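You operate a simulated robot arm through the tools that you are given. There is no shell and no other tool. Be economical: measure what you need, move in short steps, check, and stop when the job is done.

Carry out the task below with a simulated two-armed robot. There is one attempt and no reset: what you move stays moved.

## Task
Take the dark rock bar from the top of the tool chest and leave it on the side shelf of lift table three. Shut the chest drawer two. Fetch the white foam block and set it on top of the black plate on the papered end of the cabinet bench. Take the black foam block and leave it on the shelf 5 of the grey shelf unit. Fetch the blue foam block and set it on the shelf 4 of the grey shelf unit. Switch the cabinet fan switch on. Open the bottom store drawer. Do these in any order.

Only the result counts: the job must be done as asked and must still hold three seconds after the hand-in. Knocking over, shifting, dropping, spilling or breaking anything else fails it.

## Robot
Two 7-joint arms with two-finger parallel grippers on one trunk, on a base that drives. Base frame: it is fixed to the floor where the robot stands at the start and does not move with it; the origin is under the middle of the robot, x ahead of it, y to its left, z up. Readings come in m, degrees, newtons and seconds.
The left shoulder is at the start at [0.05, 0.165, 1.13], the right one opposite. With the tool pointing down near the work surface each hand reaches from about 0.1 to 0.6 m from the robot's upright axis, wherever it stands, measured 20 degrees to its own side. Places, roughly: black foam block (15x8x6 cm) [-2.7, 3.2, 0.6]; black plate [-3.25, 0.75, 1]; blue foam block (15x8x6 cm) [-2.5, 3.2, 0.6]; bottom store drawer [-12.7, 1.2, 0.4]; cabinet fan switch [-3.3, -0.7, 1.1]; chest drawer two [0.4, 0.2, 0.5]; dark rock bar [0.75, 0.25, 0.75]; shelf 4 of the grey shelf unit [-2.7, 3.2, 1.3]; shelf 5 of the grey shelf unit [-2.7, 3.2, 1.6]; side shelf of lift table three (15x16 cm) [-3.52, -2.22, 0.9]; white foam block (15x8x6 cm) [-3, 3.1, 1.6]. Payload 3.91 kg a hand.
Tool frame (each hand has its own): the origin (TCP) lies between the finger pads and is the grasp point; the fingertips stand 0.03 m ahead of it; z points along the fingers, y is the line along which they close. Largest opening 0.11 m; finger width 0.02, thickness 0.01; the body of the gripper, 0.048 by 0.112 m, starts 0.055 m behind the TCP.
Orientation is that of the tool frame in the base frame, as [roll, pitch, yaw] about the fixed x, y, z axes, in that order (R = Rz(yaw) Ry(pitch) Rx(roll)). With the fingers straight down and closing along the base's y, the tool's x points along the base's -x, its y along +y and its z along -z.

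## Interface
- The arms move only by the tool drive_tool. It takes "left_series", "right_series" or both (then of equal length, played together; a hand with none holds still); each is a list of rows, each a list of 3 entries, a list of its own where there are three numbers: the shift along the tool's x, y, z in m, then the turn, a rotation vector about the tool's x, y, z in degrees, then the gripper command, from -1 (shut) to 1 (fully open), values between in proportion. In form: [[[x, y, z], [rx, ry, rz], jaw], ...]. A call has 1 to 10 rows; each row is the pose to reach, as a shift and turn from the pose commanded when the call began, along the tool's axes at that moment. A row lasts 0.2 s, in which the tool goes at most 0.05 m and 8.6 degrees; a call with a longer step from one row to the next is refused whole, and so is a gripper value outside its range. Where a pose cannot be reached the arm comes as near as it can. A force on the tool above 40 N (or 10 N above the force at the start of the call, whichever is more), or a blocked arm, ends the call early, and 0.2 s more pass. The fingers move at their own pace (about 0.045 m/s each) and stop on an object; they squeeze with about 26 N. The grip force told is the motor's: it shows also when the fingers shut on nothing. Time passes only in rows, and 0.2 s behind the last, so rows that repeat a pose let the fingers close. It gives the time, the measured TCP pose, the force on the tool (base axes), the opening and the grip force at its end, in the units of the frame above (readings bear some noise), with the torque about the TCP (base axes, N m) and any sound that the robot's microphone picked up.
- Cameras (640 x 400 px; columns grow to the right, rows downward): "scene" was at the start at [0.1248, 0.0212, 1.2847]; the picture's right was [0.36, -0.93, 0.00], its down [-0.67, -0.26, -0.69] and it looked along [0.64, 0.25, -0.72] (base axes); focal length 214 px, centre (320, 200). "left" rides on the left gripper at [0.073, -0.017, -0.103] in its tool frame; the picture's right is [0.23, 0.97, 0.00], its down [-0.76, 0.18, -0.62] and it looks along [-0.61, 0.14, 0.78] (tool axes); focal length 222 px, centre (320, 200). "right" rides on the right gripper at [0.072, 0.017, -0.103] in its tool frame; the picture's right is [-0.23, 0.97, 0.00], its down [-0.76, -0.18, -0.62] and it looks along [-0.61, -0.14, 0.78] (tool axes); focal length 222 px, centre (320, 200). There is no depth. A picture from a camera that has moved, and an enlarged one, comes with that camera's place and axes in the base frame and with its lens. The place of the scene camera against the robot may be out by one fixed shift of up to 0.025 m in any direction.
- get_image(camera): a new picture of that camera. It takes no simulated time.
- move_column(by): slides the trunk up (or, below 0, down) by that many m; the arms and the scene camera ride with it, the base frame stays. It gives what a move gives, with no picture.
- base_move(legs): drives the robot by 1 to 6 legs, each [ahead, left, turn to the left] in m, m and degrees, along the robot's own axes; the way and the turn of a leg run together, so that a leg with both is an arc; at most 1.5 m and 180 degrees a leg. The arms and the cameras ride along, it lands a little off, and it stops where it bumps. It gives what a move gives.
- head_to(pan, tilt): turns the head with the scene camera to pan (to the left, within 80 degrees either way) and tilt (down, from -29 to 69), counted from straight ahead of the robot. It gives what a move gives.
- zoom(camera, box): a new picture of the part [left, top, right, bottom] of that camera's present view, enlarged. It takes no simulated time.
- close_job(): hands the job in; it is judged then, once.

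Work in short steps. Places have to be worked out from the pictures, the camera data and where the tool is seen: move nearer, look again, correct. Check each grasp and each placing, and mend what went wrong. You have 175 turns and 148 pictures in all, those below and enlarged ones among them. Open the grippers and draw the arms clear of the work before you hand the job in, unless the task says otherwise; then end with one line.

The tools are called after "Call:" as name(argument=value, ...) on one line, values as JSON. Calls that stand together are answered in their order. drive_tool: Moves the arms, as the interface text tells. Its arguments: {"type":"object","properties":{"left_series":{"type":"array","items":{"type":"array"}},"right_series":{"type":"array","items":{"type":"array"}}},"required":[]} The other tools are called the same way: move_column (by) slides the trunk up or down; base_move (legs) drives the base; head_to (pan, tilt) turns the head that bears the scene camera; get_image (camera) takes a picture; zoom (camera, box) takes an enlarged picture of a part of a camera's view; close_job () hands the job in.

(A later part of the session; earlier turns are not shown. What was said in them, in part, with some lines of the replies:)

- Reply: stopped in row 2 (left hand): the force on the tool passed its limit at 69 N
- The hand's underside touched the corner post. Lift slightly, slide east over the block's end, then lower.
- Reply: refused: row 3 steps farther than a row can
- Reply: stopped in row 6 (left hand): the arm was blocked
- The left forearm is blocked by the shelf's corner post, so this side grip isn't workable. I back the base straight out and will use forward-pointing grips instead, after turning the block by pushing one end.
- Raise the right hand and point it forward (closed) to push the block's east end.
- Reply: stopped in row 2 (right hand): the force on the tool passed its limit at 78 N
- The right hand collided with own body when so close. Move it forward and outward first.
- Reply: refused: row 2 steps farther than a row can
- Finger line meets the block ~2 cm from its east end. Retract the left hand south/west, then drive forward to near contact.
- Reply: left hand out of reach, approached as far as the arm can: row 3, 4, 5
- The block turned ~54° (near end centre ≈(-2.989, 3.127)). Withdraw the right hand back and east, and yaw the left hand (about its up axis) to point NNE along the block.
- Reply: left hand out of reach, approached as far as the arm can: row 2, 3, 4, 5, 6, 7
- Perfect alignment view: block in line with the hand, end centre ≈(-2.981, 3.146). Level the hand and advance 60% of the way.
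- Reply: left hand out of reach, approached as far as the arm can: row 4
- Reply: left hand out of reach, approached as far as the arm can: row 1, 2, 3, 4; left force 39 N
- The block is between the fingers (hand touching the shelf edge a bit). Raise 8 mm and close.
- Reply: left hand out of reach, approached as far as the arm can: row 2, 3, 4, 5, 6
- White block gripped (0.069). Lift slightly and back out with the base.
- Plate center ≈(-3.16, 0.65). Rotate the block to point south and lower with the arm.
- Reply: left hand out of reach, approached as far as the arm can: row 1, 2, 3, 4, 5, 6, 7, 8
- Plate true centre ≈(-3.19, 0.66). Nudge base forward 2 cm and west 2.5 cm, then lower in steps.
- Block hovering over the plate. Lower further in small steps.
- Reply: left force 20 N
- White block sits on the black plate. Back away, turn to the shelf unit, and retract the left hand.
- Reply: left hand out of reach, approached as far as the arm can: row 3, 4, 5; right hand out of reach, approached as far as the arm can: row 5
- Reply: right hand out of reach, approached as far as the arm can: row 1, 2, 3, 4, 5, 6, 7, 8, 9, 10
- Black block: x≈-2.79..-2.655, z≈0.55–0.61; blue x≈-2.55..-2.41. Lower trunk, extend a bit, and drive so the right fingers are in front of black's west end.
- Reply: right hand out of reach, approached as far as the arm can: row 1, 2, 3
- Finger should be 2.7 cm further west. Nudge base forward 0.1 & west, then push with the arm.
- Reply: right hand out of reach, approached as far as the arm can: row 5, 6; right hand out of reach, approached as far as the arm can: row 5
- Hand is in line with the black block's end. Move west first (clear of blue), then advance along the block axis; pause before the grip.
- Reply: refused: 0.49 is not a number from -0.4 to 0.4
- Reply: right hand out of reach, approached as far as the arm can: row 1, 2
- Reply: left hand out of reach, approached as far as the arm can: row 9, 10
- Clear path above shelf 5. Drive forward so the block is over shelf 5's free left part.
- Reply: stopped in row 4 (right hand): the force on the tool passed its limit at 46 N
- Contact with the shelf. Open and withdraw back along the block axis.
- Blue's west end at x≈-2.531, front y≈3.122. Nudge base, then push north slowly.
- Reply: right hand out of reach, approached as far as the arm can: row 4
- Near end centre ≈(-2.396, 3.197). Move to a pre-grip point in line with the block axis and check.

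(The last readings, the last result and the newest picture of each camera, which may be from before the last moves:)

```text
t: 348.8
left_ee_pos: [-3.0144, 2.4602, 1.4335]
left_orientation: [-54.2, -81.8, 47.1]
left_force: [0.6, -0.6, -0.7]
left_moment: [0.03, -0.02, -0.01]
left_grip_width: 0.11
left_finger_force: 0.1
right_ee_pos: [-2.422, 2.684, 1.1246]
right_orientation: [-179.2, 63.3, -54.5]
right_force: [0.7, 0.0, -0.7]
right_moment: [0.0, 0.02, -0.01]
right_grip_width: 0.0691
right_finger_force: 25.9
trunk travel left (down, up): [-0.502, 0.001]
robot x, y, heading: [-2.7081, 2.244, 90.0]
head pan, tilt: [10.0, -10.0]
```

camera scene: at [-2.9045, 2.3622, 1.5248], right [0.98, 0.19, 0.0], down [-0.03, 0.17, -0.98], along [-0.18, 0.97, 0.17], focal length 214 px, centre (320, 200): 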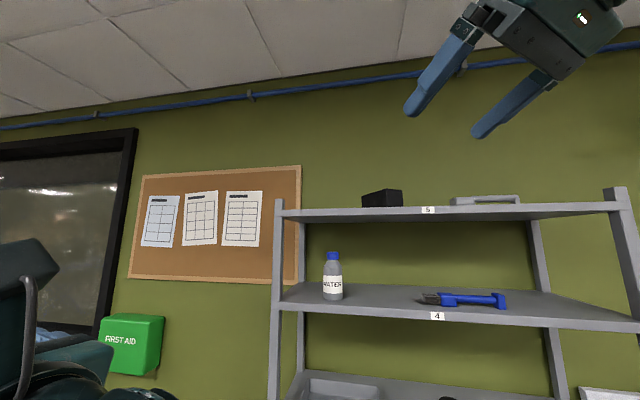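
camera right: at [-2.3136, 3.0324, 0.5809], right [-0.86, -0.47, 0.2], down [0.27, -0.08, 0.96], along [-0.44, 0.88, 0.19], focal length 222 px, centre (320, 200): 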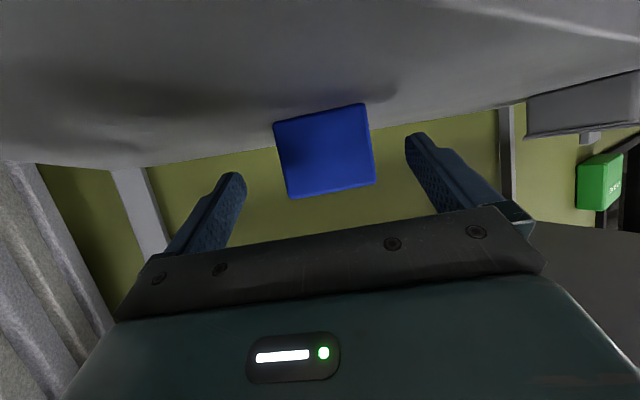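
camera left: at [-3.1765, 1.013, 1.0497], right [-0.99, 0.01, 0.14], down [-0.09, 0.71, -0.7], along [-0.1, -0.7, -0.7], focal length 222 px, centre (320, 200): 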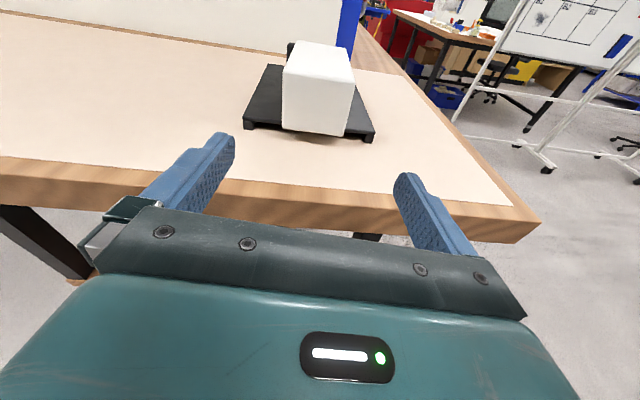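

Raise the hand to z≈1.41 and check shelf 4 with the scene camera.

Call:
drive_tool(right_series=[[[-0.036, 0, -0.018], [0, 0, 0], -1], [[-0.073, 0, -0.036], [0, 0, 0], -1], [[-0.109, 0, -0.055], [0, 0, 0], -1], [[-0.146, 0, -0.073], [0, 0, 0], -1], [[-0.182, 0, -0.091], [0, 0, 0], -1], [[-0.218, 0, -0.109], [0, 0, 0], -1], [[-0.255, 0, -0.128], [0, 0, 0], -1]])

Call:
base_move(legs=[[0.25, 0.4, 0]])

Call:
head_to(pan=-20, tilt=10)

Call:
get_image(camera="scene")

Call:
get_image(camera="right")

```text
t: 350.4
left_ee_pos: [-3.0143, 2.4606, 1.4332]
left_orientation: [-54.1, -81.7, 47.2]
left_force: [0.1, 1.2, -0.4]
left_moment: [0.0, 0.0, -0.05]
left_grip_width: 0.1099
left_finger_force: 0.1
right_ee_pos: [-2.4239, 2.684, 1.4085]
right_orientation: [-179.0, 63.3, -54.5]
right_force: [0.9, 0.0, -0.1]
right_moment: [-0.01, 0.02, 0.02]
right_grip_width: 0.0693
right_finger_force: 25.1
trunk travel left (down, up): [-0.502, 0.001]
robot x, y, heading: [-2.7045, 2.2394, 90.3]
head pan, tilt: [10.0, -10.0]
```

```text
t: 354.4
left_ee_pos: [-3.4087, 2.7149, 1.4343]
left_orientation: [-54.2, -81.8, 47.0]
left_force: [0.2, 0.3, 0.5]
left_moment: [0.01, -0.03, 0.06]
left_grip_width: 0.1101
left_finger_force: 0.0
right_ee_pos: [-2.8168, 2.9356, 1.4083]
right_orientation: [-179.2, 63.3, -54.7]
right_force: [0.0, -0.4, -0.5]
right_moment: [0.0, 0.0, -0.01]
right_grip_width: 0.0692
right_finger_force: 25.9
trunk travel left (down, up): [-0.502, 0.001]
robot x, y, heading: [-3.1013, 2.4903, 89.6]
head pan, tilt: [10.0, -10.0]
```

```text
t: 355.4
left_ee_pos: [-3.4095, 2.7132, 1.433]
left_orientation: [-54.1, -81.8, 47.0]
left_force: [-0.2, 0.1, 0.2]
left_moment: [0.0, 0.02, 0.01]
left_grip_width: 0.1098
left_finger_force: 0.1
right_ee_pos: [-2.8169, 2.9358, 1.4082]
right_orientation: [-179.2, 63.4, -54.9]
right_force: [-0.4, -0.3, -0.4]
right_moment: [-0.06, -0.01, -0.01]
right_grip_width: 0.0695
right_finger_force: 26.4
trunk travel left (down, up): [-0.502, 0.001]
robot x, y, heading: [-3.1018, 2.495, 89.7]
head pan, tilt: [-20.0, 10.0]
```

```text
20 pictures are left
camera scene: at [-3.0487, 2.6013, 1.4935], right [0.94, -0.34, 0.0], down [-0.06, -0.16, -0.98], along [0.34, 0.92, -0.17], focal length 214 px, centre (320, 200)
```

scene: 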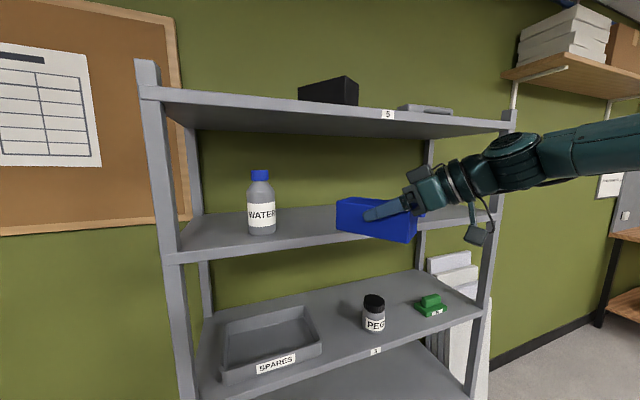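

```text
19 pictures are left
camera right: at [-2.7608, 2.8222, 1.3897], right [-0.86, -0.47, 0.2], down [0.26, -0.08, 0.96], along [-0.43, 0.88, 0.19], focal length 222 px, centre (320, 200)
```

right: 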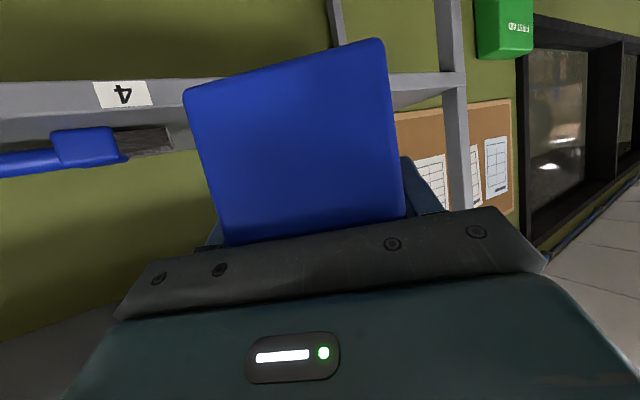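

Clearances look good. Drive 0.2 forward into shelf 4's gap between the bottle and the brush.

Call:
base_move(legs=[[0.2, 0, 0]])

Call:
get_image(camera="scene")

```text
t: 357.0
left_ee_pos: [-3.4072, 2.9123, 1.4331]
left_orientation: [-54.2, -81.9, 47.0]
left_force: [-0.4, -0.1, 0.1]
left_moment: [0.02, -0.02, 0.05]
left_grip_width: 0.1097
left_finger_force: 0.1
right_ee_pos: [-2.8163, 3.1311, 1.4078]
right_orientation: [-179.2, 63.4, -54.9]
right_force: [-0.6, 0.1, 0.3]
right_moment: [-0.01, 0.04, 0.01]
right_grip_width: 0.0693
right_finger_force: 26.2
trunk travel left (down, up): [-0.502, 0.001]
robot x, y, heading: [-3.0991, 2.6867, 89.5]
head pan, tilt: [-20.0, 10.0]
```

```text
18 pictures are left
camera scene: at [-3.0474, 2.7987, 1.4934], right [0.94, -0.35, 0.0], down [-0.06, -0.16, -0.98], along [0.34, 0.92, -0.17], focal length 214 px, centre (320, 200)
```

scene: 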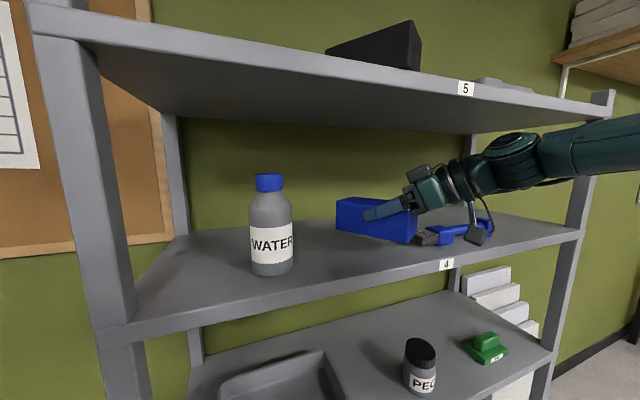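

Lower gently onto shelf 4.

Call:
drive_tool(right_series=[[[0.009, 0, 0.0045], [0, 0, 0], -1], [[0.018, 0, 0.009], [0, 0, 0], -1], [[0.0235, 0, 0.0117], [0, 0, 0], -1], [[0.028, 0, 0.014], [0, 0, 0], -1], [[0.0325, 0, 0.0162], [0, 0, 0], -1], [[0.037, 0, 0.0185], [0, 0, 0], -1], [[0.0415, 0, 0.0207], [0, 0, 0], -1]])

```text
t: 358.6
left_ee_pos: [-3.4093, 2.9103, 1.4342]
left_orientation: [-53.9, -82.0, 46.6]
left_force: [0.0, 0.5, -0.2]
left_moment: [0.04, 0.06, -0.03]
left_grip_width: 0.1097
left_finger_force: 0.1
right_ee_pos: [-2.8141, 3.1316, 1.3696]
right_orientation: [-178.0, 64.0, -54.2]
right_force: [4.0, 3.1, 38.4]
right_moment: [-0.4, 0.13, 0.28]
right_grip_width: 0.0694
right_finger_force: 25.8
trunk travel left (down, up): [-0.502, 0.001]
robot x, y, heading: [-3.1016, 2.6898, 89.9]
head pan, tilt: [-20.0, 10.0]
```

Firm contact. Relieve, open, withdraw back along axis, then back the base out.

Call:
drive_tool(right_series=[[[-0.007, 0, -0.003], [0, 0, 0], -0.3], [[-0.007, 0, -0.003], [0, 0, 0], 0.5], [[-0.007, 0, -0.003], [0, 0, 0], 1], [[-0.007, 0, -0.003], [0, 0, 0], 1], [[0.001, 0, -0.022], [0, 0, 0], 1], [[0.009, 0, -0.04], [0, 0, 0], 1], [[0.018, 0, -0.058], [0, 0, 0], 1], [[0.018, 0, -0.075], [0, 0, 0], 1]])

Call:
base_move(legs=[[-0.45, 0, 0]])

Call:
get_image(camera="scene")

```text
t: 360.4
left_ee_pos: [-3.4076, 2.9115, 1.4336]
left_orientation: [-54.0, -81.9, 46.6]
left_force: [0.0, -0.5, 0.1]
left_moment: [-0.02, 0.0, 0.0]
left_grip_width: 0.1099
left_finger_force: 0.2
right_ee_pos: [-2.772, 3.0682, 1.3803]
right_orientation: [-179.2, 63.4, -55.0]
right_force: [-0.2, 0.4, -0.5]
right_moment: [-0.04, 0.03, 0.03]
right_grip_width: 0.11
right_finger_force: 0.0
trunk travel left (down, up): [-0.502, 0.001]
robot x, y, heading: [-3.0989, 2.6921, 89.8]
head pan, tilt: [-20.0, 10.0]
```

```text
t: 363.1
left_ee_pos: [-3.4104, 2.4577, 1.4339]
left_orientation: [-54.0, -81.8, 47.2]
left_force: [-0.1, -0.5, -0.1]
left_moment: [-0.03, -0.01, -0.01]
left_grip_width: 0.1096
left_finger_force: 0.0
right_ee_pos: [-2.7744, 2.6193, 1.3803]
right_orientation: [-179.2, 63.4, -54.5]
right_force: [-0.4, -0.2, 0.0]
right_moment: [0.02, 0.04, -0.01]
right_grip_width: 0.1101
right_finger_force: 0.0
trunk travel left (down, up): [-0.502, 0.001]
robot x, y, heading: [-3.0998, 2.2353, 90.2]
head pan, tilt: [-20.0, 10.0]
```

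```text
17 pictures are left
camera scene: at [-3.0492, 2.346, 1.4935], right [0.94, -0.34, 0.0], down [-0.06, -0.16, -0.98], along [0.33, 0.93, -0.17], focal length 214 px, centre (320, 200)
```

scene: 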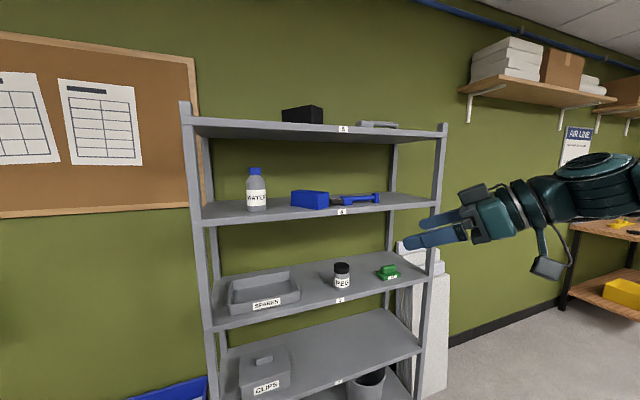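

All three blocks are placed. Now head to the store drawer far west: turn west, thread round to the aisle and look ahead.

Call:
base_move(legs=[[0, 0, 90], [0, 0.75, 0], [0.85, 0, 0], [0, 0.7, 0]])

Call:
head_to(pan=0, tilt=15)

Call:
get_image(camera="scene")

```text
t: 384.2
left_ee_pos: [-4.1283, 0.459, 1.4329]
left_orientation: [-54.1, -81.7, 139.5]
left_force: [0.8, 0.3, 0.4]
left_moment: [0.01, -0.01, 0.03]
left_grip_width: 0.1098
left_finger_force: 0.1
right_ee_pos: [-4.3144, 1.0856, 1.3793]
right_orientation: [-179.2, 63.4, 37.6]
right_force: [0.6, 0.8, 0.2]
right_moment: [-0.02, -0.01, 0.03]
right_grip_width: 0.1099
right_finger_force: 0.0
trunk travel left (down, up): [-0.502, 0.001]
robot x, y, heading: [-3.9203, 0.7739, -177.9]
head pan, tilt: [-20.0, 10.0]
```

```text
t: 385.1
left_ee_pos: [-4.1282, 0.4583, 1.4333]
left_orientation: [-54.1, -81.8, 139.3]
left_force: [0.4, 0.0, 0.7]
left_moment: [0.01, -0.04, -0.01]
left_grip_width: 0.11
left_finger_force: 0.0
right_ee_pos: [-4.3139, 1.0858, 1.3796]
right_orientation: [-179.1, 63.4, 37.5]
right_force: [-1.2, -0.3, 0.3]
right_moment: [-0.02, -0.01, 0.01]
right_grip_width: 0.1098
right_finger_force: 0.0
trunk travel left (down, up): [-0.502, 0.001]
robot x, y, heading: [-3.9159, 0.7764, -177.7]
head pan, tilt: [0.0, 15.0]
```

```text
16 pictures are left
camera scene: at [-4.0218, 0.7614, 1.4854], right [-0.04, 1.0, 0.0], down [0.26, 0.01, -0.97], along [-0.97, -0.04, -0.26], focal length 214 px, centre (320, 200)
```

scene: 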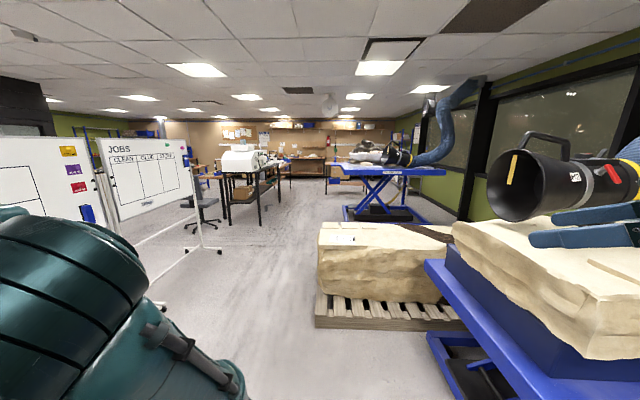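

Corridor west is along y≈0.1 (pallet at y>0.65, whiteboards at y<-0.8). Sidestep south and drive west 3 m.

Call:
base_move(legs=[[0, 0.68, -2.3], [1.5, 0, 0], [1.5, 0, 0]])

Call:
get_image(camera="scene")

```text
t: 405.6
left_ee_pos: [-7.1361, -0.2494, 1.4336]
left_orientation: [-54.1, -81.8, 137.8]
left_force: [0.8, -0.3, 0.5]
left_moment: [-0.02, 0.0, -0.02]
left_grip_width: 0.11
left_finger_force: 0.1
right_ee_pos: [-7.3029, 0.3829, 1.3804]
right_orientation: [-179.2, 63.4, 36.0]
right_force: [0.2, -1.1, -0.1]
right_moment: [-0.04, 0.01, -0.01]
right_grip_width: 0.11
right_finger_force: 0.1
trunk travel left (down, up): [-0.502, 0.001]
robot x, y, heading: [-6.9161, 0.067, -179.1]
head pan, tilt: [0.0, 15.0]
```

```text
15 pictures are left
camera scene: at [-7.0209, 0.0508, 1.4853], right [-0.01, 1.0, 0.0], down [0.26, 0.0, -0.97], along [-0.97, -0.01, -0.26], focal length 214 px, centre (320, 200)
```

scene: 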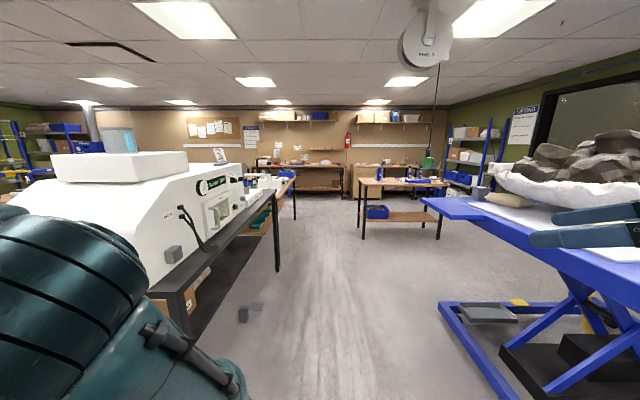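

Continue west between the two tables, then look.

Call:
base_move(legs=[[1.5, -0.12, 0], [1.5, 0.2, 0]])

Call:
head_to(pan=-20, tilt=18)

Call:
get_image(camera="scene")

```text
refused: leg 1 is longer than a leg can be; nothing moved
```

```text
t: 406.4
left_ee_pos: [-7.1351, -0.2502, 1.433]
left_orientation: [-54.1, -81.8, 137.7]
left_force: [0.2, 0.9, 0.8]
left_moment: [0.02, 0.03, 0.01]
left_grip_width: 0.11
left_finger_force: 0.1
right_ee_pos: [-7.3041, 0.3821, 1.3801]
right_orientation: [-179.3, 63.4, 36.0]
right_force: [0.0, 0.0, -0.2]
right_moment: [0.02, -0.01, -0.02]
right_grip_width: 0.11
right_finger_force: 0.0
trunk travel left (down, up): [-0.502, 0.001]
robot x, y, heading: [-6.9202, 0.0611, -179.3]
head pan, tilt: [-20.0, 18.0]
```

```text
14 pictures are left
camera scene: at [-7.0154, 0.0827, 1.4805], right [0.33, 0.94, 0.0], down [0.29, -0.1, -0.95], along [-0.9, 0.31, -0.31], focal length 214 px, centre (320, 200)
```

scene: 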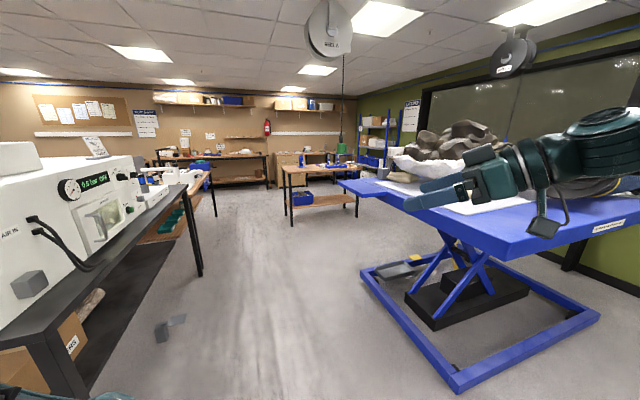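

Call:
base_move(legs=[[1.48, -0.1, -0.7], [1.45, 0.2, 0]])

Call:
get_image(camera="scene")

```text
t: 420.7
left_ee_pos: [-10.0859, -0.3207, 1.4342]
left_orientation: [-54.2, -81.9, 136.7]
left_force: [0.2, -1.0, -0.1]
left_moment: [0.03, 0.01, 0.05]
left_grip_width: 0.1101
left_finger_force: 0.0
right_ee_pos: [-10.2428, 0.3156, 1.3788]
right_orientation: [-179.1, 63.4, 34.9]
right_force: [0.2, 0.4, 0.2]
right_moment: [0.04, -0.02, -0.03]
right_grip_width: 0.1102
right_finger_force: 0.0
trunk travel left (down, up): [-0.502, 0.001]
robot x, y, heading: [-9.8631, -0.0136, 179.5]
head pan, tilt: [-20.0, 18.0]
```

```text
13 pictures are left
camera scene: at [-9.9596, 0.0106, 1.4804], right [0.35, 0.94, 0.0], down [0.29, -0.11, -0.95], along [-0.89, 0.33, -0.31], focal length 214 px, centre (320, 200)
```

scene: 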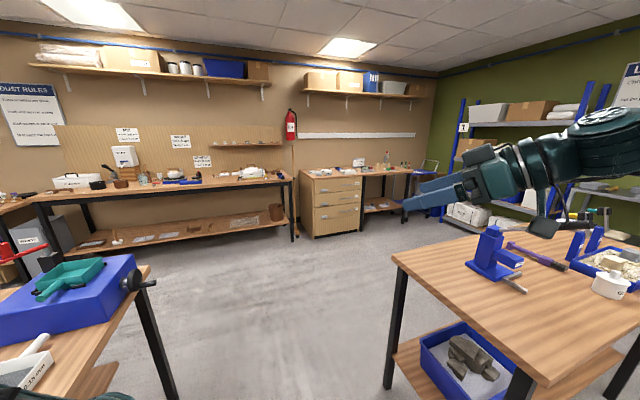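

The wooden three-drawer pedestal (front ≈x -12.55, y 0.9–1.6) holds the bottom store drawer. Zoom on it.

Call:
zoom(camera="scene", box=[280, 160, 390, 245])

Call:
base_move(legs=[[1.4, 0, 0.5], [0.3, -0.6, 0], [0, -0.6, 0]])

```text
4.71 times, centred on (335, 202) of scene
camera zoom: at [-9.9596, 0.0106, 1.4804], right [0.35, 0.94, 0.0], down [0.29, -0.11, -0.95], along [-0.89, 0.33, -0.31], focal length 1009 px, centre (249, 188)
```

zoom: 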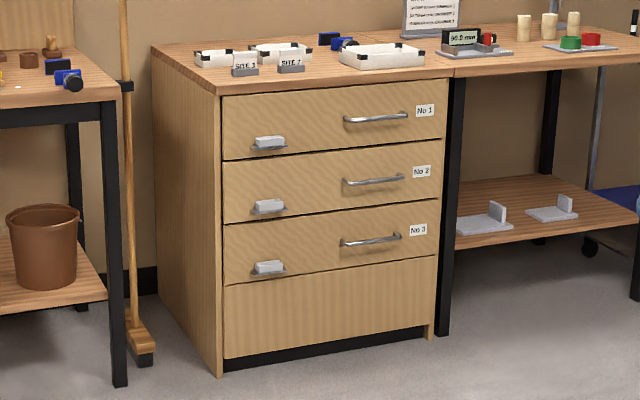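

```text
t: 438.2
left_ee_pos: [-11.7743, 0.8865, 1.4342]
left_orientation: [-54.0, -81.8, 136.6]
left_force: [0.4, -0.7, -0.4]
left_moment: [0.0, -0.03, -0.03]
left_grip_width: 0.1101
left_finger_force: 0.1
right_ee_pos: [-11.9296, 1.5231, 1.3794]
right_orientation: [-179.3, 63.4, 34.7]
right_force: [0.9, 0.5, -0.9]
right_moment: [0.02, -0.01, -0.01]
right_grip_width: 0.1101
right_finger_force: 0.0
trunk travel left (down, up): [-0.502, 0.001]
robot x, y, heading: [-11.5519, 1.1927, 179.6]
head pan, tilt: [-20.0, 18.0]
```

Bottom drawer (No 3) has a horizontal bar handle near (-12.5, 1.35, 0.38). Lower the trunk and bring the right hand down and forward.

Call:
move_column(by=-0.4)

Call:
move_column(by=-0.1)

Call:
drive_tool(right_series=[[[0.032, 0.0068, 0.0336], [0, 0, 0], 1], [[0.064, 0.0136, 0.0673], [0, 0, 0], 1], [[0.096, 0.0204, 0.101], [0, 0, 0], 1], [[0.128, 0.027, 0.1345], [0, 0, 0], 1], [[0.16, 0.034, 0.168], [0, 0, 0], 1], [[0.191, 0.041, 0.202], [0, 0, 0], 1], [[0.223, 0.0475, 0.235], [0, 0, 0], 1], [[0.255, 0.054, 0.269], [0, 0, 0], 1], [[0.287, 0.061, 0.303], [0, 0, 0], 1], [[0.319, 0.068, 0.336], [0, 0, 0], 1]])

Call:
drive_tool(right_series=[[[0, 0, 0], [6.3, 0, 3.1], 1], [[0, 0, 0], [12.5, 0, 6.3], 1], [[0, 0, 0], [18.8, 0, 9.4], 1], [[0, 0, 0], [25, 0, 12.6], 1], [[0, 0, 0], [31.3, 0, 15.7], 1]])

Call:
get_image(camera="right")

```text
t: 442.0
left_ee_pos: [-11.7747, 0.8856, 1.0335]
left_orientation: [-54.1, -81.8, 136.5]
left_force: [-0.5, -0.5, 0.9]
left_moment: [-0.05, -0.02, 0.01]
left_grip_width: 0.1102
left_finger_force: 0.0
right_ee_pos: [-11.9303, 1.5221, 0.9807]
right_orientation: [-179.2, 63.5, 34.8]
right_force: [-0.5, -0.4, -0.1]
right_moment: [-0.02, -0.03, -0.02]
right_grip_width: 0.1099
right_finger_force: 0.0
trunk travel left (down, up): [-0.102, 0.401]
robot x, y, heading: [-11.5513, 1.1894, 179.5]
head pan, tilt: [-20.0, 18.0]
```

```text
t: 443.3
left_ee_pos: [-11.7742, 0.8858, 0.9339]
left_orientation: [-54.1, -81.8, 136.5]
left_force: [-0.8, -0.3, 0.1]
left_moment: [-0.03, 0.02, 0.02]
left_grip_width: 0.11
left_finger_force: 0.0
right_ee_pos: [-11.9297, 1.5218, 0.8801]
right_orientation: [-179.2, 63.3, 35.0]
right_force: [0.6, -0.6, -0.5]
right_moment: [0.03, -0.01, 0.0]
right_grip_width: 0.1103
right_finger_force: 0.0
trunk travel left (down, up): [-0.002, 0.501]
robot x, y, heading: [-11.5512, 1.1904, 179.3]
head pan, tilt: [-20.0, 18.0]
```

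```text
t: 445.5
left_ee_pos: [-11.7753, 0.8856, 0.9336]
left_orientation: [-54.2, -81.8, 136.6]
left_force: [-0.2, 0.3, -0.8]
left_moment: [0.0, 0.02, 0.0]
left_grip_width: 0.11
left_finger_force: 0.0
right_ee_pos: [-11.9949, 1.4481, 0.5887]
right_orientation: [-179.4, 63.2, 34.9]
right_force: [0.7, 0.3, -0.7]
right_moment: [-0.01, 0.0, -0.01]
right_grip_width: 0.11
right_finger_force: 0.0
right hand out of reach, approached as far as the arm can: row 7, 8, 9, 10
trunk travel left (down, up): [-0.002, 0.501]
robot x, y, heading: [-11.5522, 1.1915, 179.2]
head pan, tilt: [-20.0, 18.0]
```

```text
t: 446.7
left_ee_pos: [-11.7737, 0.8855, 0.9329]
left_orientation: [-54.0, -81.8, 136.5]
left_force: [-0.6, 0.6, 0.1]
left_moment: [0.02, -0.01, 0.02]
left_grip_width: 0.11
left_finger_force: 0.1
right_ee_pos: [-12.0026, 1.4397, 0.6468]
right_orientation: [-179.4, 62.6, -0.5]
right_force: [-0.2, 0.7, -0.8]
right_moment: [-0.02, 0.04, 0.02]
right_grip_width: 0.1101
right_finger_force: 0.1
right hand out of reach, approached as far as the arm can: row 1, 2, 3, 4, 5
trunk travel left (down, up): [-0.002, 0.501]
robot x, y, heading: [-11.5512, 1.1916, 179.6]
head pan, tilt: [-20.0, 18.0]
```

```text
11 pictures are left
camera right: at [-11.8783, 1.4201, 0.6303], right [-0.12, -0.97, 0.2], down [0.21, 0.17, 0.96], along [-0.97, 0.16, 0.18], focal length 222 px, centre (320, 200)
```

right: 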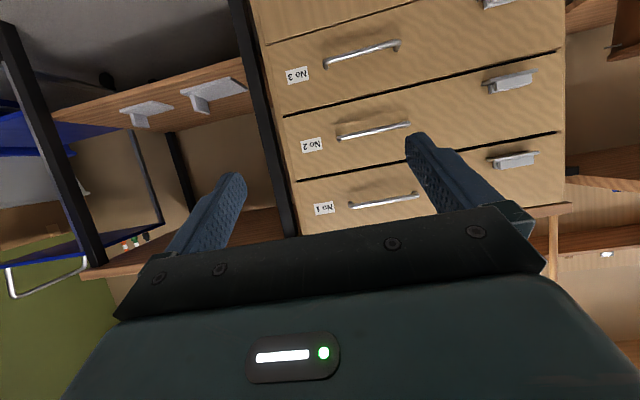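

The hand can't get low enough pitched forward; I'll use a vertical tool, gripping the bar from above (closing fore-aft). First rotate it to vertical while lowering.

Call:
drive_tool(right_series=[[[0.0, 0, 0.0], [0, 8, 0], 1], [[0.01, 0, 0.005], [0, 16, 0], 1], [[0.02, 0, 0.01], [0, 24, 0], 1], [[0.035, 0, 0.02], [0, 32, 0], 1], [[0.05, 0, 0.03], [0, 40, 0], 1], [[0.07, 0, 0.04], [0, 48, 0], 1], [[0.09, 0, 0.05], [0, 56, 0], 1], [[0.11, 0, 0.06], [0, 62.6, 0], 1]])

Call:
drive_tool(right_series=[[[0, 0, 0.01], [0, 0, 8.6], 1], [[0, 0, 0.02], [0, 0, 17.2], 1], [[0, 0, 0.03], [0, 0, 25.8], 1], [[0, 0, 0.04], [0, 0, 34.4], 1], [[0, 0, 0.05], [0, 0, 43], 1], [[0, 0, 0.06], [0, 0, 51.6], 1], [[0, 0, 0.07], [0, 0, 60.2], 1], [[0, 0, 0.08], [0, 0, 68.8], 1], [[0, 0, 0.09], [0, 0, 77.4], 1], [[0, 0, 0.1], [0, 0, 86], 1]])

```text
t: 448.5
left_ee_pos: [-11.7747, 0.8857, 0.9327]
left_orientation: [-54.0, -81.9, 136.6]
left_force: [0.7, 0.2, 0.0]
left_moment: [-0.02, 0.03, -0.01]
left_grip_width: 0.1096
left_finger_force: 0.1
right_ee_pos: [-12.0065, 1.4436, 0.5202]
right_orientation: [-179.8, 0.9, -0.9]
right_force: [0.1, -0.5, 0.0]
right_moment: [0.01, 0.01, 0.03]
right_grip_width: 0.1101
right_finger_force: 0.1
trunk travel left (down, up): [-0.002, 0.501]
robot x, y, heading: [-11.5493, 1.1926, 179.5]
head pan, tilt: [-20.0, 18.0]
```

```text
t: 450.7
left_ee_pos: [-11.7748, 0.8859, 0.9333]
left_orientation: [-54.2, -81.8, 136.6]
left_force: [-0.3, 0.1, -0.4]
left_moment: [-0.02, 0.02, 0.04]
left_grip_width: 0.1101
left_finger_force: 0.1
right_ee_pos: [-11.9921, 1.4587, 0.4495]
right_orientation: [179.1, 0.3, -87.0]
right_force: [0.5, 0.0, -0.6]
right_moment: [0.02, 0.03, 0.0]
right_grip_width: 0.1101
right_finger_force: 0.0
right hand out of reach, approached as far as the arm can: row 6, 7, 8, 9, 10
trunk travel left (down, up): [-0.002, 0.501]
robot x, y, heading: [-11.5507, 1.1924, 179.8]
head pan, tilt: [-20.0, 18.0]
```

Now extend forward and toward the handle line while lowering.

Call:
drive_tool(right_series=[[[0.03, 0.025, 0.01], [0, 0, 3], 1], [[0.06, 0.05, 0.02], [0, 0, 3], 1], [[0.09, 0.075, 0.03], [0, 0, 3], 1], [[0.11, 0.1, 0.045], [0, 0, 3], 1]])

Call:
get_image(camera="right")

```text
t: 451.7
left_ee_pos: [-11.7735, 0.8861, 0.9334]
left_orientation: [-54.0, -81.7, 136.6]
left_force: [0.8, 0.0, 0.5]
left_moment: [-0.02, -0.02, 0.02]
left_grip_width: 0.1101
left_finger_force: 0.1
right_ee_pos: [-12.0105, 1.4205, 0.4901]
right_orientation: [179.0, 0.3, -90.0]
right_force: [0.0, 0.0, 0.0]
right_moment: [0.01, 0.01, 0.02]
right_grip_width: 0.1102
right_finger_force: 0.1
right hand out of reach, approached as far as the arm can: row 1, 2, 3, 4
trunk travel left (down, up): [-0.002, 0.501]
robot x, y, heading: [-11.5518, 1.1884, 179.3]
head pan, tilt: [-20.0, 18.0]
```

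```text
10 pictures are left
camera right: at [-12.0269, 1.3467, 0.5929], right [-0.97, 0.23, 0.02], down [0.19, 0.76, 0.62], along [0.13, 0.61, -0.78], focal length 222 px, centre (320, 200)
```

right: 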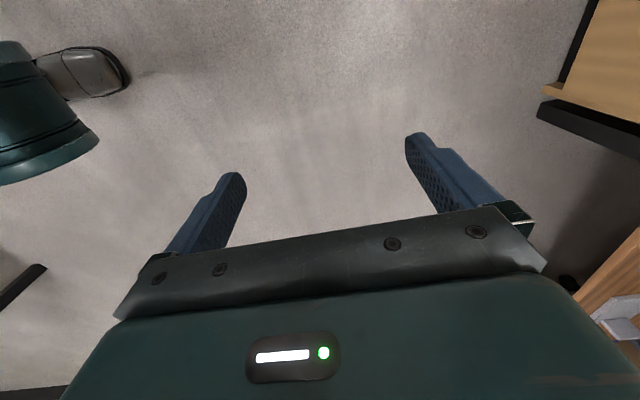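

Reaching lower works better with the hand further out to the right. Move it outward and down.

Call:
drive_tool(right_series=[[[-0.04, 0, 0.02], [0, 0, 0], 1], [[-0.08, 0, 0.045], [0, 0, 0], 1], [[-0.12, 0, 0.07], [0, 0, 0], 1], [[-0.155, 0, 0.095], [0, 0, 0], 1], [[-0.18, 0, 0.12], [0, 0, 0], 1]])

```text
t: 452.9
left_ee_pos: [-11.7759, 0.8853, 0.933]
left_orientation: [-54.1, -81.8, 136.7]
left_force: [0.4, -0.9, -0.4]
left_moment: [-0.04, 0.01, -0.02]
left_grip_width: 0.1098
left_finger_force: 0.1
right_ee_pos: [-11.9805, 1.5921, 0.4071]
right_orientation: [178.9, 0.4, -89.9]
right_force: [0.9, 0.3, -0.4]
right_moment: [-0.02, -0.01, -0.01]
right_grip_width: 0.11
right_finger_force: 0.1
right hand out of reach, approached as far as the arm can: row 3, 4, 5
trunk travel left (down, up): [-0.002, 0.501]
robot x, y, heading: [-11.5526, 1.1916, 179.3]
head pan, tilt: [-20.0, 18.0]
```

Fore-aft gripping would foul the drawer front, so I'll hook the bar with closed fingers, hand at natural roll and slightly tilted. Rotate back and tilt.

Call:
drive_tool(right_series=[[[0, 0, 0], [0, 0, -8.6], 1], [[0, 0, 0], [0, 0, -17.2], 0], [[0, 0, 0], [0, 0, -25.8], -1], [[0, 0, 0], [0, 0, -34.4], -1], [[0, 0, 0], [0, 0, -43], -1], [[0, 0, 0], [0, 0, -51.6], -1], [[0, 0, 0], [0, 0, -60.2], -1], [[0, 0, 0], [0, 0, -68.8], -1], [[0, 0, 0], [0, 0, -77.4], -1], [[0, 0, 0], [0, 0, -86], -1]])

Call:
drive_tool(right_series=[[[0, 0, 0], [0, -8, -2], -1], [[0, 0, 0], [0, -16, -3], -1], [[0, 0, 0], [0, -22, -4], -1]])

Call:
base_move(legs=[[0.2, 0.24, 0.5]])

Call:
get_image(camera="right")

```text
t: 455.1
left_ee_pos: [-11.7753, 0.887, 0.9334]
left_orientation: [-54.1, -81.7, 136.6]
left_force: [0.3, -0.2, -0.2]
left_moment: [-0.02, -0.01, 0.01]
left_grip_width: 0.11
left_finger_force: 0.0
right_ee_pos: [-11.9774, 1.5953, 0.4083]
right_orientation: [-179.8, 1.0, -3.6]
right_force: [0.6, -0.3, 0.5]
right_moment: [-0.01, 0.04, -0.02]
right_grip_width: 0.0002
right_finger_force: 25.9
trunk travel left (down, up): [-0.002, 0.501]
robot x, y, heading: [-11.5517, 1.1904, 179.7]
head pan, tilt: [-20.0, 18.0]
```

```text
t: 455.9
left_ee_pos: [-11.7746, 0.8867, 0.9334]
left_orientation: [-54.1, -81.8, 136.6]
left_force: [-0.1, -0.5, 0.2]
left_moment: [0.0, 0.01, 0.0]
left_grip_width: 0.11
left_finger_force: 0.0
right_ee_pos: [-11.9787, 1.594, 0.4109]
right_orientation: [-179.0, 22.9, 0.2]
right_force: [-0.3, 0.1, 0.4]
right_moment: [0.01, -0.03, 0.02]
right_grip_width: 0.0
right_finger_force: 25.9
right hand out of reach, approached as far as the arm can: row 2
trunk travel left (down, up): [-0.002, 0.501]
robot x, y, heading: [-11.5519, 1.1912, 179.7]
head pan, tilt: [-20.0, 18.0]
```

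```text
t: 458.6
left_ee_pos: [-11.9667, 0.646, 0.9338]
left_orientation: [-54.0, -81.9, 137.3]
left_force: [-0.2, -0.4, 0.8]
left_moment: [-0.05, 0.01, -0.03]
left_grip_width: 0.1099
left_finger_force: 0.0
right_ee_pos: [-12.1776, 1.3534, 0.4096]
right_orientation: [-178.9, 22.9, 1.2]
right_force: [0.5, 0.2, 0.0]
right_moment: [0.02, -0.02, 0.0]
right_grip_width: 0.0001
right_finger_force: 25.9
trunk travel left (down, up): [-0.002, 0.501]
robot x, y, heading: [-11.7452, 0.9508, -179.8]
head pan, tilt: [-20.0, 18.0]
```

```text
9 pictures are left
camera right: at [-12.0717, 1.3361, 0.4762], right [-0.2, -0.98, 0.07], down [-0.46, 0.16, 0.87], along [-0.87, 0.14, -0.48], focal length 222 px, centre (320, 200)
```

right: 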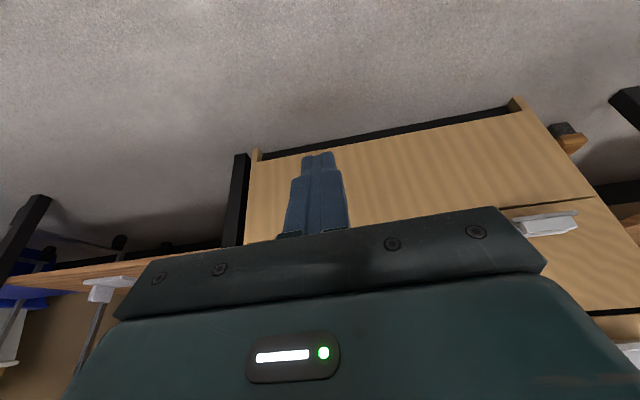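

Check handle geometry with the scene camera.

Call:
head_to(pan=-28, tilt=35)

Call:
zoom(camera="scene", box=[220, 110, 460, 270])

```text
t: 459.4
left_ee_pos: [-11.9663, 0.6463, 0.9337]
left_orientation: [-54.0, -81.8, 137.2]
left_force: [-0.1, -0.4, 0.1]
left_moment: [0.01, -0.01, 0.0]
left_grip_width: 0.1102
left_finger_force: 0.0
right_ee_pos: [-12.1779, 1.3532, 0.4097]
right_orientation: [-178.8, 22.9, 1.1]
right_force: [-0.4, -0.3, 0.1]
right_moment: [-0.01, 0.0, -0.01]
right_grip_width: 0.0
right_finger_force: 25.6
trunk travel left (down, up): [-0.002, 0.501]
robot x, y, heading: [-11.7511, 0.9531, -179.6]
head pan, tilt: [-28.0, 35.0]
```

```text
2.50 times, centred on (340, 190) of scene
camera zoom: at [-11.8338, 0.9877, 0.9534], right [0.47, 0.88, 0.0], down [0.51, -0.27, -0.82], along [-0.72, 0.38, -0.57], focal length 536 px, centre (270, 225)
```

zoom: 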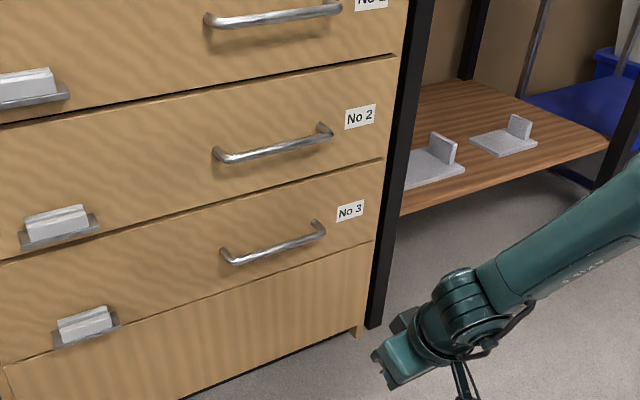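

The bar's gap is narrow (~2 cm), so I'll hook it with a single fore finger: tool vertical, rolled 90°, jaws open. Untilt, raise, and roll.

Call:
drive_tool(right_series=[[[-0.008, 0, -0.018], [0, 8, 0], -1], [[-0.016, 0, -0.037], [0, 16, 0], 1], [[-0.0234, 0, -0.0553], [0, 22.5, 0], 1]])

Call:
drive_tool(right_series=[[[0, 0, 0], [0, 0, 8.6], 1], [[0, 0, 0], [0, 0, 17.2], 1], [[0, 0, 0], [0, 0, 25.8], 1], [[0, 0, 0], [0, 0, 34.4], 1], [[0, 0, 0], [0, 0, 43], 1], [[0, 0, 0], [0, 0, 51.6], 1], [[0, 0, 0], [0, 0, 60.2], 1], [[0, 0, 0], [0, 0, 68.8], 1], [[0, 0, 0], [0, 0, 77.4], 1], [[0, 0, 0], [0, 0, 86], 1]])

Call:
base_move(legs=[[0.19, 0.01, 0]])

```text
t: 460.2
left_ee_pos: [-11.9657, 0.6456, 0.9338]
left_orientation: [-54.1, -81.8, 137.2]
left_force: [-0.2, 0.8, 0.1]
left_moment: [0.02, 0.01, 0.02]
left_grip_width: 0.11
left_finger_force: 0.0
right_ee_pos: [-12.1791, 1.3528, 0.4709]
right_orientation: [-179.0, 0.4, 0.6]
right_force: [0.8, 0.3, 0.2]
right_moment: [0.0, 0.02, -0.02]
right_grip_width: 0.0504
right_finger_force: 0.1
right hand out of reach, approached as far as the arm can: row 2
trunk travel left (down, up): [-0.002, 0.501]
robot x, y, heading: [-11.7467, 0.9529, -179.5]
head pan, tilt: [-28.0, 35.0]
```

```text
t: 462.4
left_ee_pos: [-11.9664, 0.6463, 0.9326]
left_orientation: [-54.1, -81.7, 137.2]
left_force: [0.1, 0.3, 0.1]
left_moment: [-0.01, 0.04, -0.04]
left_grip_width: 0.1102
left_finger_force: 0.0
right_ee_pos: [-12.1783, 1.3524, 0.4696]
right_orientation: [179.6, 1.0, -85.4]
right_force: [-0.2, 0.1, 0.4]
right_moment: [-0.02, 0.0, -0.03]
right_grip_width: 0.1098
right_finger_force: 0.0
trunk travel left (down, up): [-0.002, 0.501]
robot x, y, heading: [-11.7492, 0.957, -179.8]
head pan, tilt: [-28.0, 35.0]
```

```text
t: 464.0
left_ee_pos: [-12.1564, 0.6368, 0.9337]
left_orientation: [-54.0, -81.9, 136.9]
left_force: [-0.1, 0.8, -0.5]
left_moment: [0.0, -0.01, -0.03]
left_grip_width: 0.11
left_finger_force: 0.0
right_ee_pos: [-12.367, 1.3446, 0.4696]
right_orientation: [179.5, 1.1, -85.5]
right_force: [-0.5, -0.2, 0.0]
right_moment: [0.0, -0.02, 0.0]
right_grip_width: 0.11
right_finger_force: 0.1
trunk travel left (down, up): [-0.002, 0.501]
robot x, y, heading: [-11.9389, 0.9422, 180.0]
head pan, tilt: [-28.0, 35.0]
```

Tilt 12° so the hand clears the No 2 handle, lower to just above the bar, and advance until the fore finger touches the drawer front.

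Call:
drive_tool(right_series=[[[0, 0, 0.01], [-6, 0, 0], 1], [[0, 0.01, 0.02], [-12, 0, 0], 1], [[0, 0.02, 0.025], [-12, 0, 0], 1], [[0, 0.03, 0.025], [-12, 0, 0], 1], [[0, 0.038, 0.025], [-12, 0, 0], 1], [[0, 0.046, 0.025], [-12, 0, 0], 1], [[0, 0.054, 0.025], [-12, 0, 0], 1], [[0, 0.062, 0.025], [-12, 0, 0], 1], [[0, 0.07, 0.025], [-12, 0, 0], 1]])

Call:
get_image(camera="right")

```text
t: 466.0
left_ee_pos: [-12.1564, 0.6369, 0.9329]
left_orientation: [-54.0, -81.7, 136.9]
left_force: [1.0, -1.2, 0.2]
left_moment: [-0.02, 0.01, -0.01]
left_grip_width: 0.1099
left_finger_force: 0.1
right_ee_pos: [-12.4363, 1.339, 0.4437]
right_orientation: [167.6, 1.2, -85.5]
right_force: [-1.4, -0.8, 0.4]
right_moment: [0.02, 0.01, 0.01]
right_grip_width: 0.11
right_finger_force: 0.0
trunk travel left (down, up): [-0.002, 0.501]
robot x, y, heading: [-11.9365, 0.9394, 180.1]
head pan, tilt: [-28.0, 35.0]
```

```text
7 pictures are left
camera right: at [-12.4252, 1.264, 0.5481], right [-0.97, 0.15, 0.21], down [0.25, 0.77, 0.58], along [-0.08, 0.62, -0.78], focal length 222 px, centre (320, 200)
```

right: 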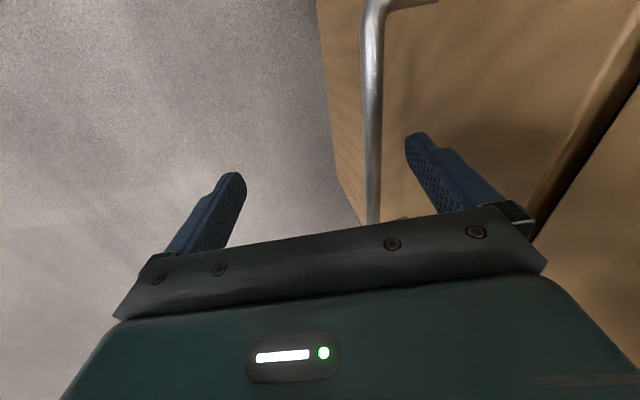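

The fore finger is beyond the bar, over the gap. Lower 4 cm to hook it, then start pulling back slowly.

Call:
drive_tool(right_series=[[[0, -0.002, 0.012], [0, 0, 0], 1], [[0, -0.005, 0.024], [0, 0, 0], 1], [[0, -0.007, 0.035], [0, 0, 0], 1], [[0, -0.008, 0.042], [0, 0, 0], 1]])

Call:
get_image(camera="right")

```text
t: 467.0
left_ee_pos: [-12.1575, 0.6369, 0.934]
left_orientation: [-54.1, -81.8, 137.0]
left_force: [0.0, 0.6, 0.5]
left_moment: [-0.03, -0.02, 0.0]
left_grip_width: 0.1099
left_finger_force: 0.0
right_ee_pos: [-12.4361, 1.3385, 0.4312]
right_orientation: [167.5, 1.1, -85.5]
right_force: [0.1, -0.8, -0.4]
right_moment: [0.01, 0.01, 0.02]
right_grip_width: 0.1099
right_finger_force: 0.1
right hand out of reach, approached as far as the arm can: row 2, 3, 4
trunk travel left (down, up): [-0.002, 0.501]
robot x, y, heading: [-11.9361, 0.9422, 180.1]
head pan, tilt: [-28.0, 35.0]
```

```text
6 pictures are left
camera right: at [-12.4264, 1.2641, 0.5364], right [-0.97, 0.15, 0.21], down [0.25, 0.77, 0.59], along [-0.08, 0.62, -0.78], focal length 222 px, centre (320, 200)
```

right: 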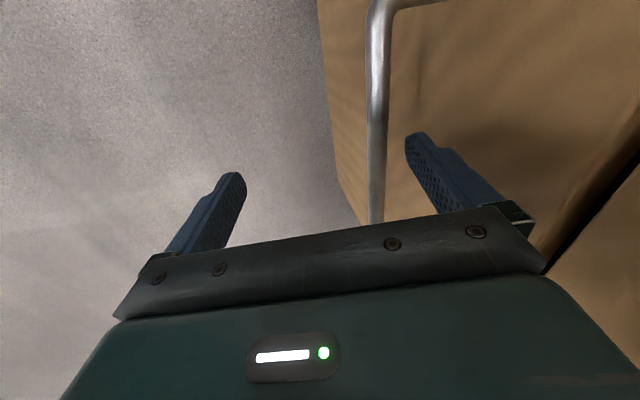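

The arm can't get lower at this extension. Lift, retract the arm 8 cm (and 3 cm outward), drive the base the same amount, then lower.

Call:
drive_tool(right_series=[[[0, 0, -0.03], [0, 0, 0], 1], [[-0.01, -0.03, -0.03], [0, 0, 0], 1], [[-0.02, -0.055, -0.03], [0, 0, 0], 1], [[-0.03, -0.08, -0.03], [0, 0, 0], 1]])

Call:
base_move(legs=[[0.075, 0.03, 0]])

```text
t: 468.0
left_ee_pos: [-12.1567, 0.6362, 0.9338]
left_orientation: [-53.9, -81.8, 137.2]
left_force: [-0.3, -0.1, 0.1]
left_moment: [-0.01, 0.02, 0.0]
left_grip_width: 0.1103
left_finger_force: 0.1
right_ee_pos: [-12.3569, 1.3742, 0.447]
right_orientation: [167.7, 1.1, -85.5]
right_force: [-0.2, 0.4, -0.5]
right_moment: [0.03, 0.03, 0.0]
right_grip_width: 0.1098
right_finger_force: 0.1
trunk travel left (down, up): [-0.002, 0.501]
robot x, y, heading: [-11.9354, 0.9469, 180.0]
head pan, tilt: [-28.0, 35.0]
```

```text
t: 469.1
left_ee_pos: [-12.2318, 0.6069, 0.9339]
left_orientation: [-53.9, -81.8, 136.9]
left_force: [-0.2, 0.9, -0.4]
left_moment: [0.02, 0.01, 0.02]
left_grip_width: 0.1099
left_finger_force: 0.0
right_ee_pos: [-12.431, 1.3448, 0.447]
right_orientation: [167.6, 1.1, -85.5]
right_force: [0.6, -0.5, 0.9]
right_moment: [-0.01, -0.02, -0.01]
right_grip_width: 0.1104
right_finger_force: 0.0
trunk travel left (down, up): [-0.002, 0.501]
robot x, y, heading: [-12.0131, 0.9113, 180.0]
head pan, tilt: [-28.0, 35.0]
```

Lower straight down 4.7 cm.

Call:
drive_tool(right_series=[[[0, -0.0025, 0.0117], [0, 0, 0], 1], [[0, -0.005, 0.0235], [0, 0, 0], 1], [[0, -0.0075, 0.035], [0, 0, 0], 1], [[0, -0.0098, 0.046], [0, 0, 0], 1]])

Call:
get_image(camera="right")

```text
t: 470.1
left_ee_pos: [-12.2328, 0.6067, 0.9336]
left_orientation: [-54.0, -81.7, 137.0]
left_force: [0.8, -0.7, -0.9]
left_moment: [0.01, -0.02, -0.01]
left_grip_width: 0.1101
left_finger_force: 0.0
right_ee_pos: [-12.4307, 1.3454, 0.3989]
right_orientation: [167.7, 1.1, -85.7]
right_force: [-2.3, 0.4, 1.9]
right_moment: [-0.01, 0.07, -0.02]
right_grip_width: 0.1101
right_finger_force: 0.0
trunk travel left (down, up): [-0.002, 0.501]
robot x, y, heading: [-12.0133, 0.9153, 179.9]
head pan, tilt: [-28.0, 35.0]
```

```text
5 pictures are left
camera right: at [-12.42, 1.2717, 0.5016], right [-0.97, 0.15, 0.21], down [0.25, 0.77, 0.59], along [-0.08, 0.62, -0.78], focal length 222 px, centre (320, 200)
```

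right: 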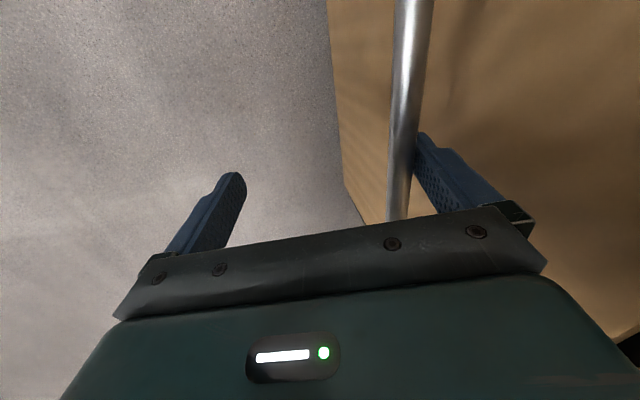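

The finger is hooked behind the bar. Pull by backing the base.

Call:
base_move(legs=[[-0.3, 0, 0]])

Call:
get_image(camera="scene")

```text
t: 472.1
left_ee_pos: [-11.9318, 0.6065, 0.9348]
left_orientation: [-54.0, -81.8, 137.2]
left_force: [0.3, -0.1, 0.5]
left_moment: [0.02, 0.0, -0.05]
left_grip_width: 0.1102
left_finger_force: 0.1
right_ee_pos: [-12.1313, 1.3446, 0.3984]
right_orientation: [167.7, 1.1, -85.5]
right_force: [-0.2, 0.2, 0.4]
right_moment: [-0.01, 0.01, 0.0]
right_grip_width: 0.1098
right_finger_force: 0.0
trunk travel left (down, up): [-0.002, 0.501]
robot x, y, heading: [-11.712, 0.9155, -180.1]
head pan, tilt: [-28.0, 35.0]
```

```text
4 pictures are left
camera scene: at [-11.7976, 0.9478, 0.9534], right [0.47, 0.88, 0.0], down [0.51, -0.27, -0.82], along [-0.72, 0.38, -0.57], focal length 214 px, centre (320, 200)
```

scene: 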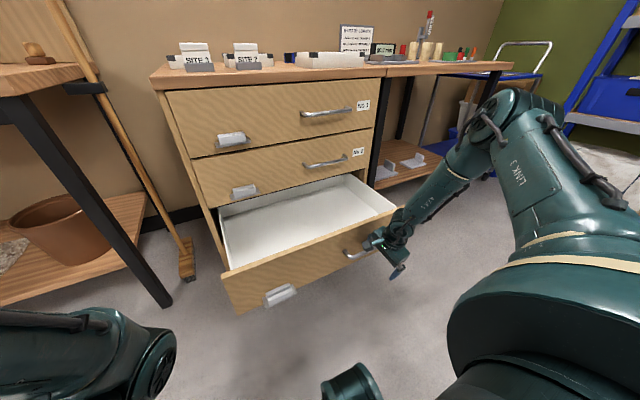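

Drawer is open ~0.3 m. Pull a bit further, then unhook upward.

Call:
base_move(legs=[[-0.08, 0, 0]])

Call:
drive_tool(right_series=[[[0, 0.004, 0], [0, 0, 0], 1], [[0, 0.01, -0.029], [0, 0, 0], 1], [[0, 0.0166, -0.0587], [0, 0, 0], 1], [[0, 0.0229, -0.088], [0, 0, 0], 1], [[0, 0.03, -0.125], [0, 0, 0], 1]])

Call:
get_image(camera="scene")

```text
t: 473.4
left_ee_pos: [-11.8456, 0.6073, 0.9335]
left_orientation: [-53.8, -82.0, 137.1]
left_force: [0.6, 0.2, -0.6]
left_moment: [0.01, 0.06, -0.03]
left_grip_width: 0.1103
left_finger_force: 0.0
right_ee_pos: [-12.0564, 1.3448, 0.4032]
right_orientation: [166.2, 1.1, -85.5]
right_force: [-1.1, -0.5, 0.1]
right_moment: [-0.03, 0.03, 0.0]
right_grip_width: 0.1102
right_finger_force: 0.0
trunk travel left (down, up): [-0.002, 0.501]
robot x, y, heading: [-11.6263, 0.9191, -179.5]
head pan, tilt: [-28.0, 35.0]
stopped in leg 1: the force on the tool passed its limit at 77 N (the readings are from after the stop); the commanded pose is now the measured one
```

```text
t: 474.6
left_ee_pos: [-11.8448, 0.6064, 0.9331]
left_orientation: [-53.8, -81.8, 137.1]
left_force: [-0.1, -0.6, 0.3]
left_moment: [0.01, 0.02, 0.0]
left_grip_width: 0.1099
left_finger_force: 0.1
right_ee_pos: [-12.0573, 1.3414, 0.5313]
right_orientation: [166.3, 1.0, -85.4]
right_force: [-0.3, -0.3, 0.3]
right_moment: [0.0, -0.01, 0.01]
right_grip_width: 0.11
right_finger_force: 0.0
trunk travel left (down, up): [-0.002, 0.501]
robot x, y, heading: [-11.6265, 0.9154, -179.6]
head pan, tilt: [-28.0, 35.0]
```

```text
3 pictures are left
camera scene: at [-11.7133, 0.9479, 0.9533], right [0.47, 0.88, 0.0], down [0.51, -0.27, -0.82], along [-0.72, 0.38, -0.57], focal length 214 px, centre (320, 200)
```

scene: 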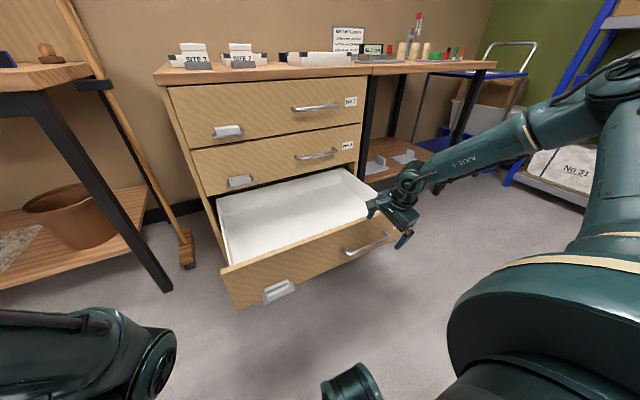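

The drawer is fully open (hit its stop) and unhooked. Raise the hand and back away before handing in.

Call:
drive_tool(right_series=[[[0, 0.006, -0.03], [0, 0, 0], 1], [[0, 0.012, -0.06], [0, 0, 0], 1], [[0, 0.018, -0.09], [0, 0, 0], 1]])

Call:
base_move(legs=[[-0.25, 0, 0]])

Call:
get_image(camera="scene")

```text
t: 475.4
left_ee_pos: [-11.847, 0.6064, 0.9338]
left_orientation: [-53.9, -81.8, 137.1]
left_force: [-0.4, 0.1, -0.2]
left_moment: [0.0, 0.0, 0.01]
left_grip_width: 0.11
left_finger_force: 0.1
right_ee_pos: [-12.0527, 1.3408, 0.6225]
right_orientation: [166.3, 1.0, -85.4]
right_force: [-0.3, 1.0, 0.2]
right_moment: [-0.02, 0.0, 0.02]
right_grip_width: 0.1098
right_finger_force: 0.1
trunk travel left (down, up): [-0.002, 0.501]
robot x, y, heading: [-11.6263, 0.9137, -179.9]
head pan, tilt: [-28.0, 35.0]
```

```text
t: 477.2
left_ee_pos: [-11.598, 0.6066, 0.9338]
left_orientation: [-53.8, -81.8, 136.9]
left_force: [0.0, -0.2, -0.6]
left_moment: [0.0, 0.02, -0.01]
left_grip_width: 0.1099
left_finger_force: 0.1
right_ee_pos: [-11.8028, 1.3421, 0.6242]
right_orientation: [166.2, 1.1, -85.5]
right_force: [-0.1, -0.2, -0.1]
right_moment: [-0.01, -0.01, -0.02]
right_grip_width: 0.1098
right_finger_force: 0.0
trunk travel left (down, up): [-0.002, 0.501]
robot x, y, heading: [-11.3741, 0.9158, -180.1]
head pan, tilt: [-28.0, 35.0]
```

```text
2 pictures are left
camera scene: at [-11.4643, 0.9486, 0.9533], right [0.47, 0.88, 0.0], down [0.51, -0.27, -0.82], along [-0.72, 0.38, -0.57], focal length 214 px, centre (320, 200)
```

scene: 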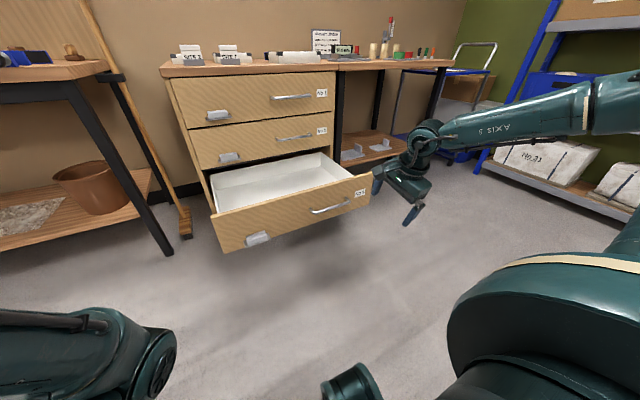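

The drawer stays open, both grippers are open and empty, and the arms are clear, so I'm handing the job in.

Call:
close_job()

```text
The job is handed in.
```

I finished all seven tasks and handed the job in; along the way the robot bumped things a few times, notably a padded item on a blue table, which I only saw upright afterwards and couldn't confirm hadn't shifted.
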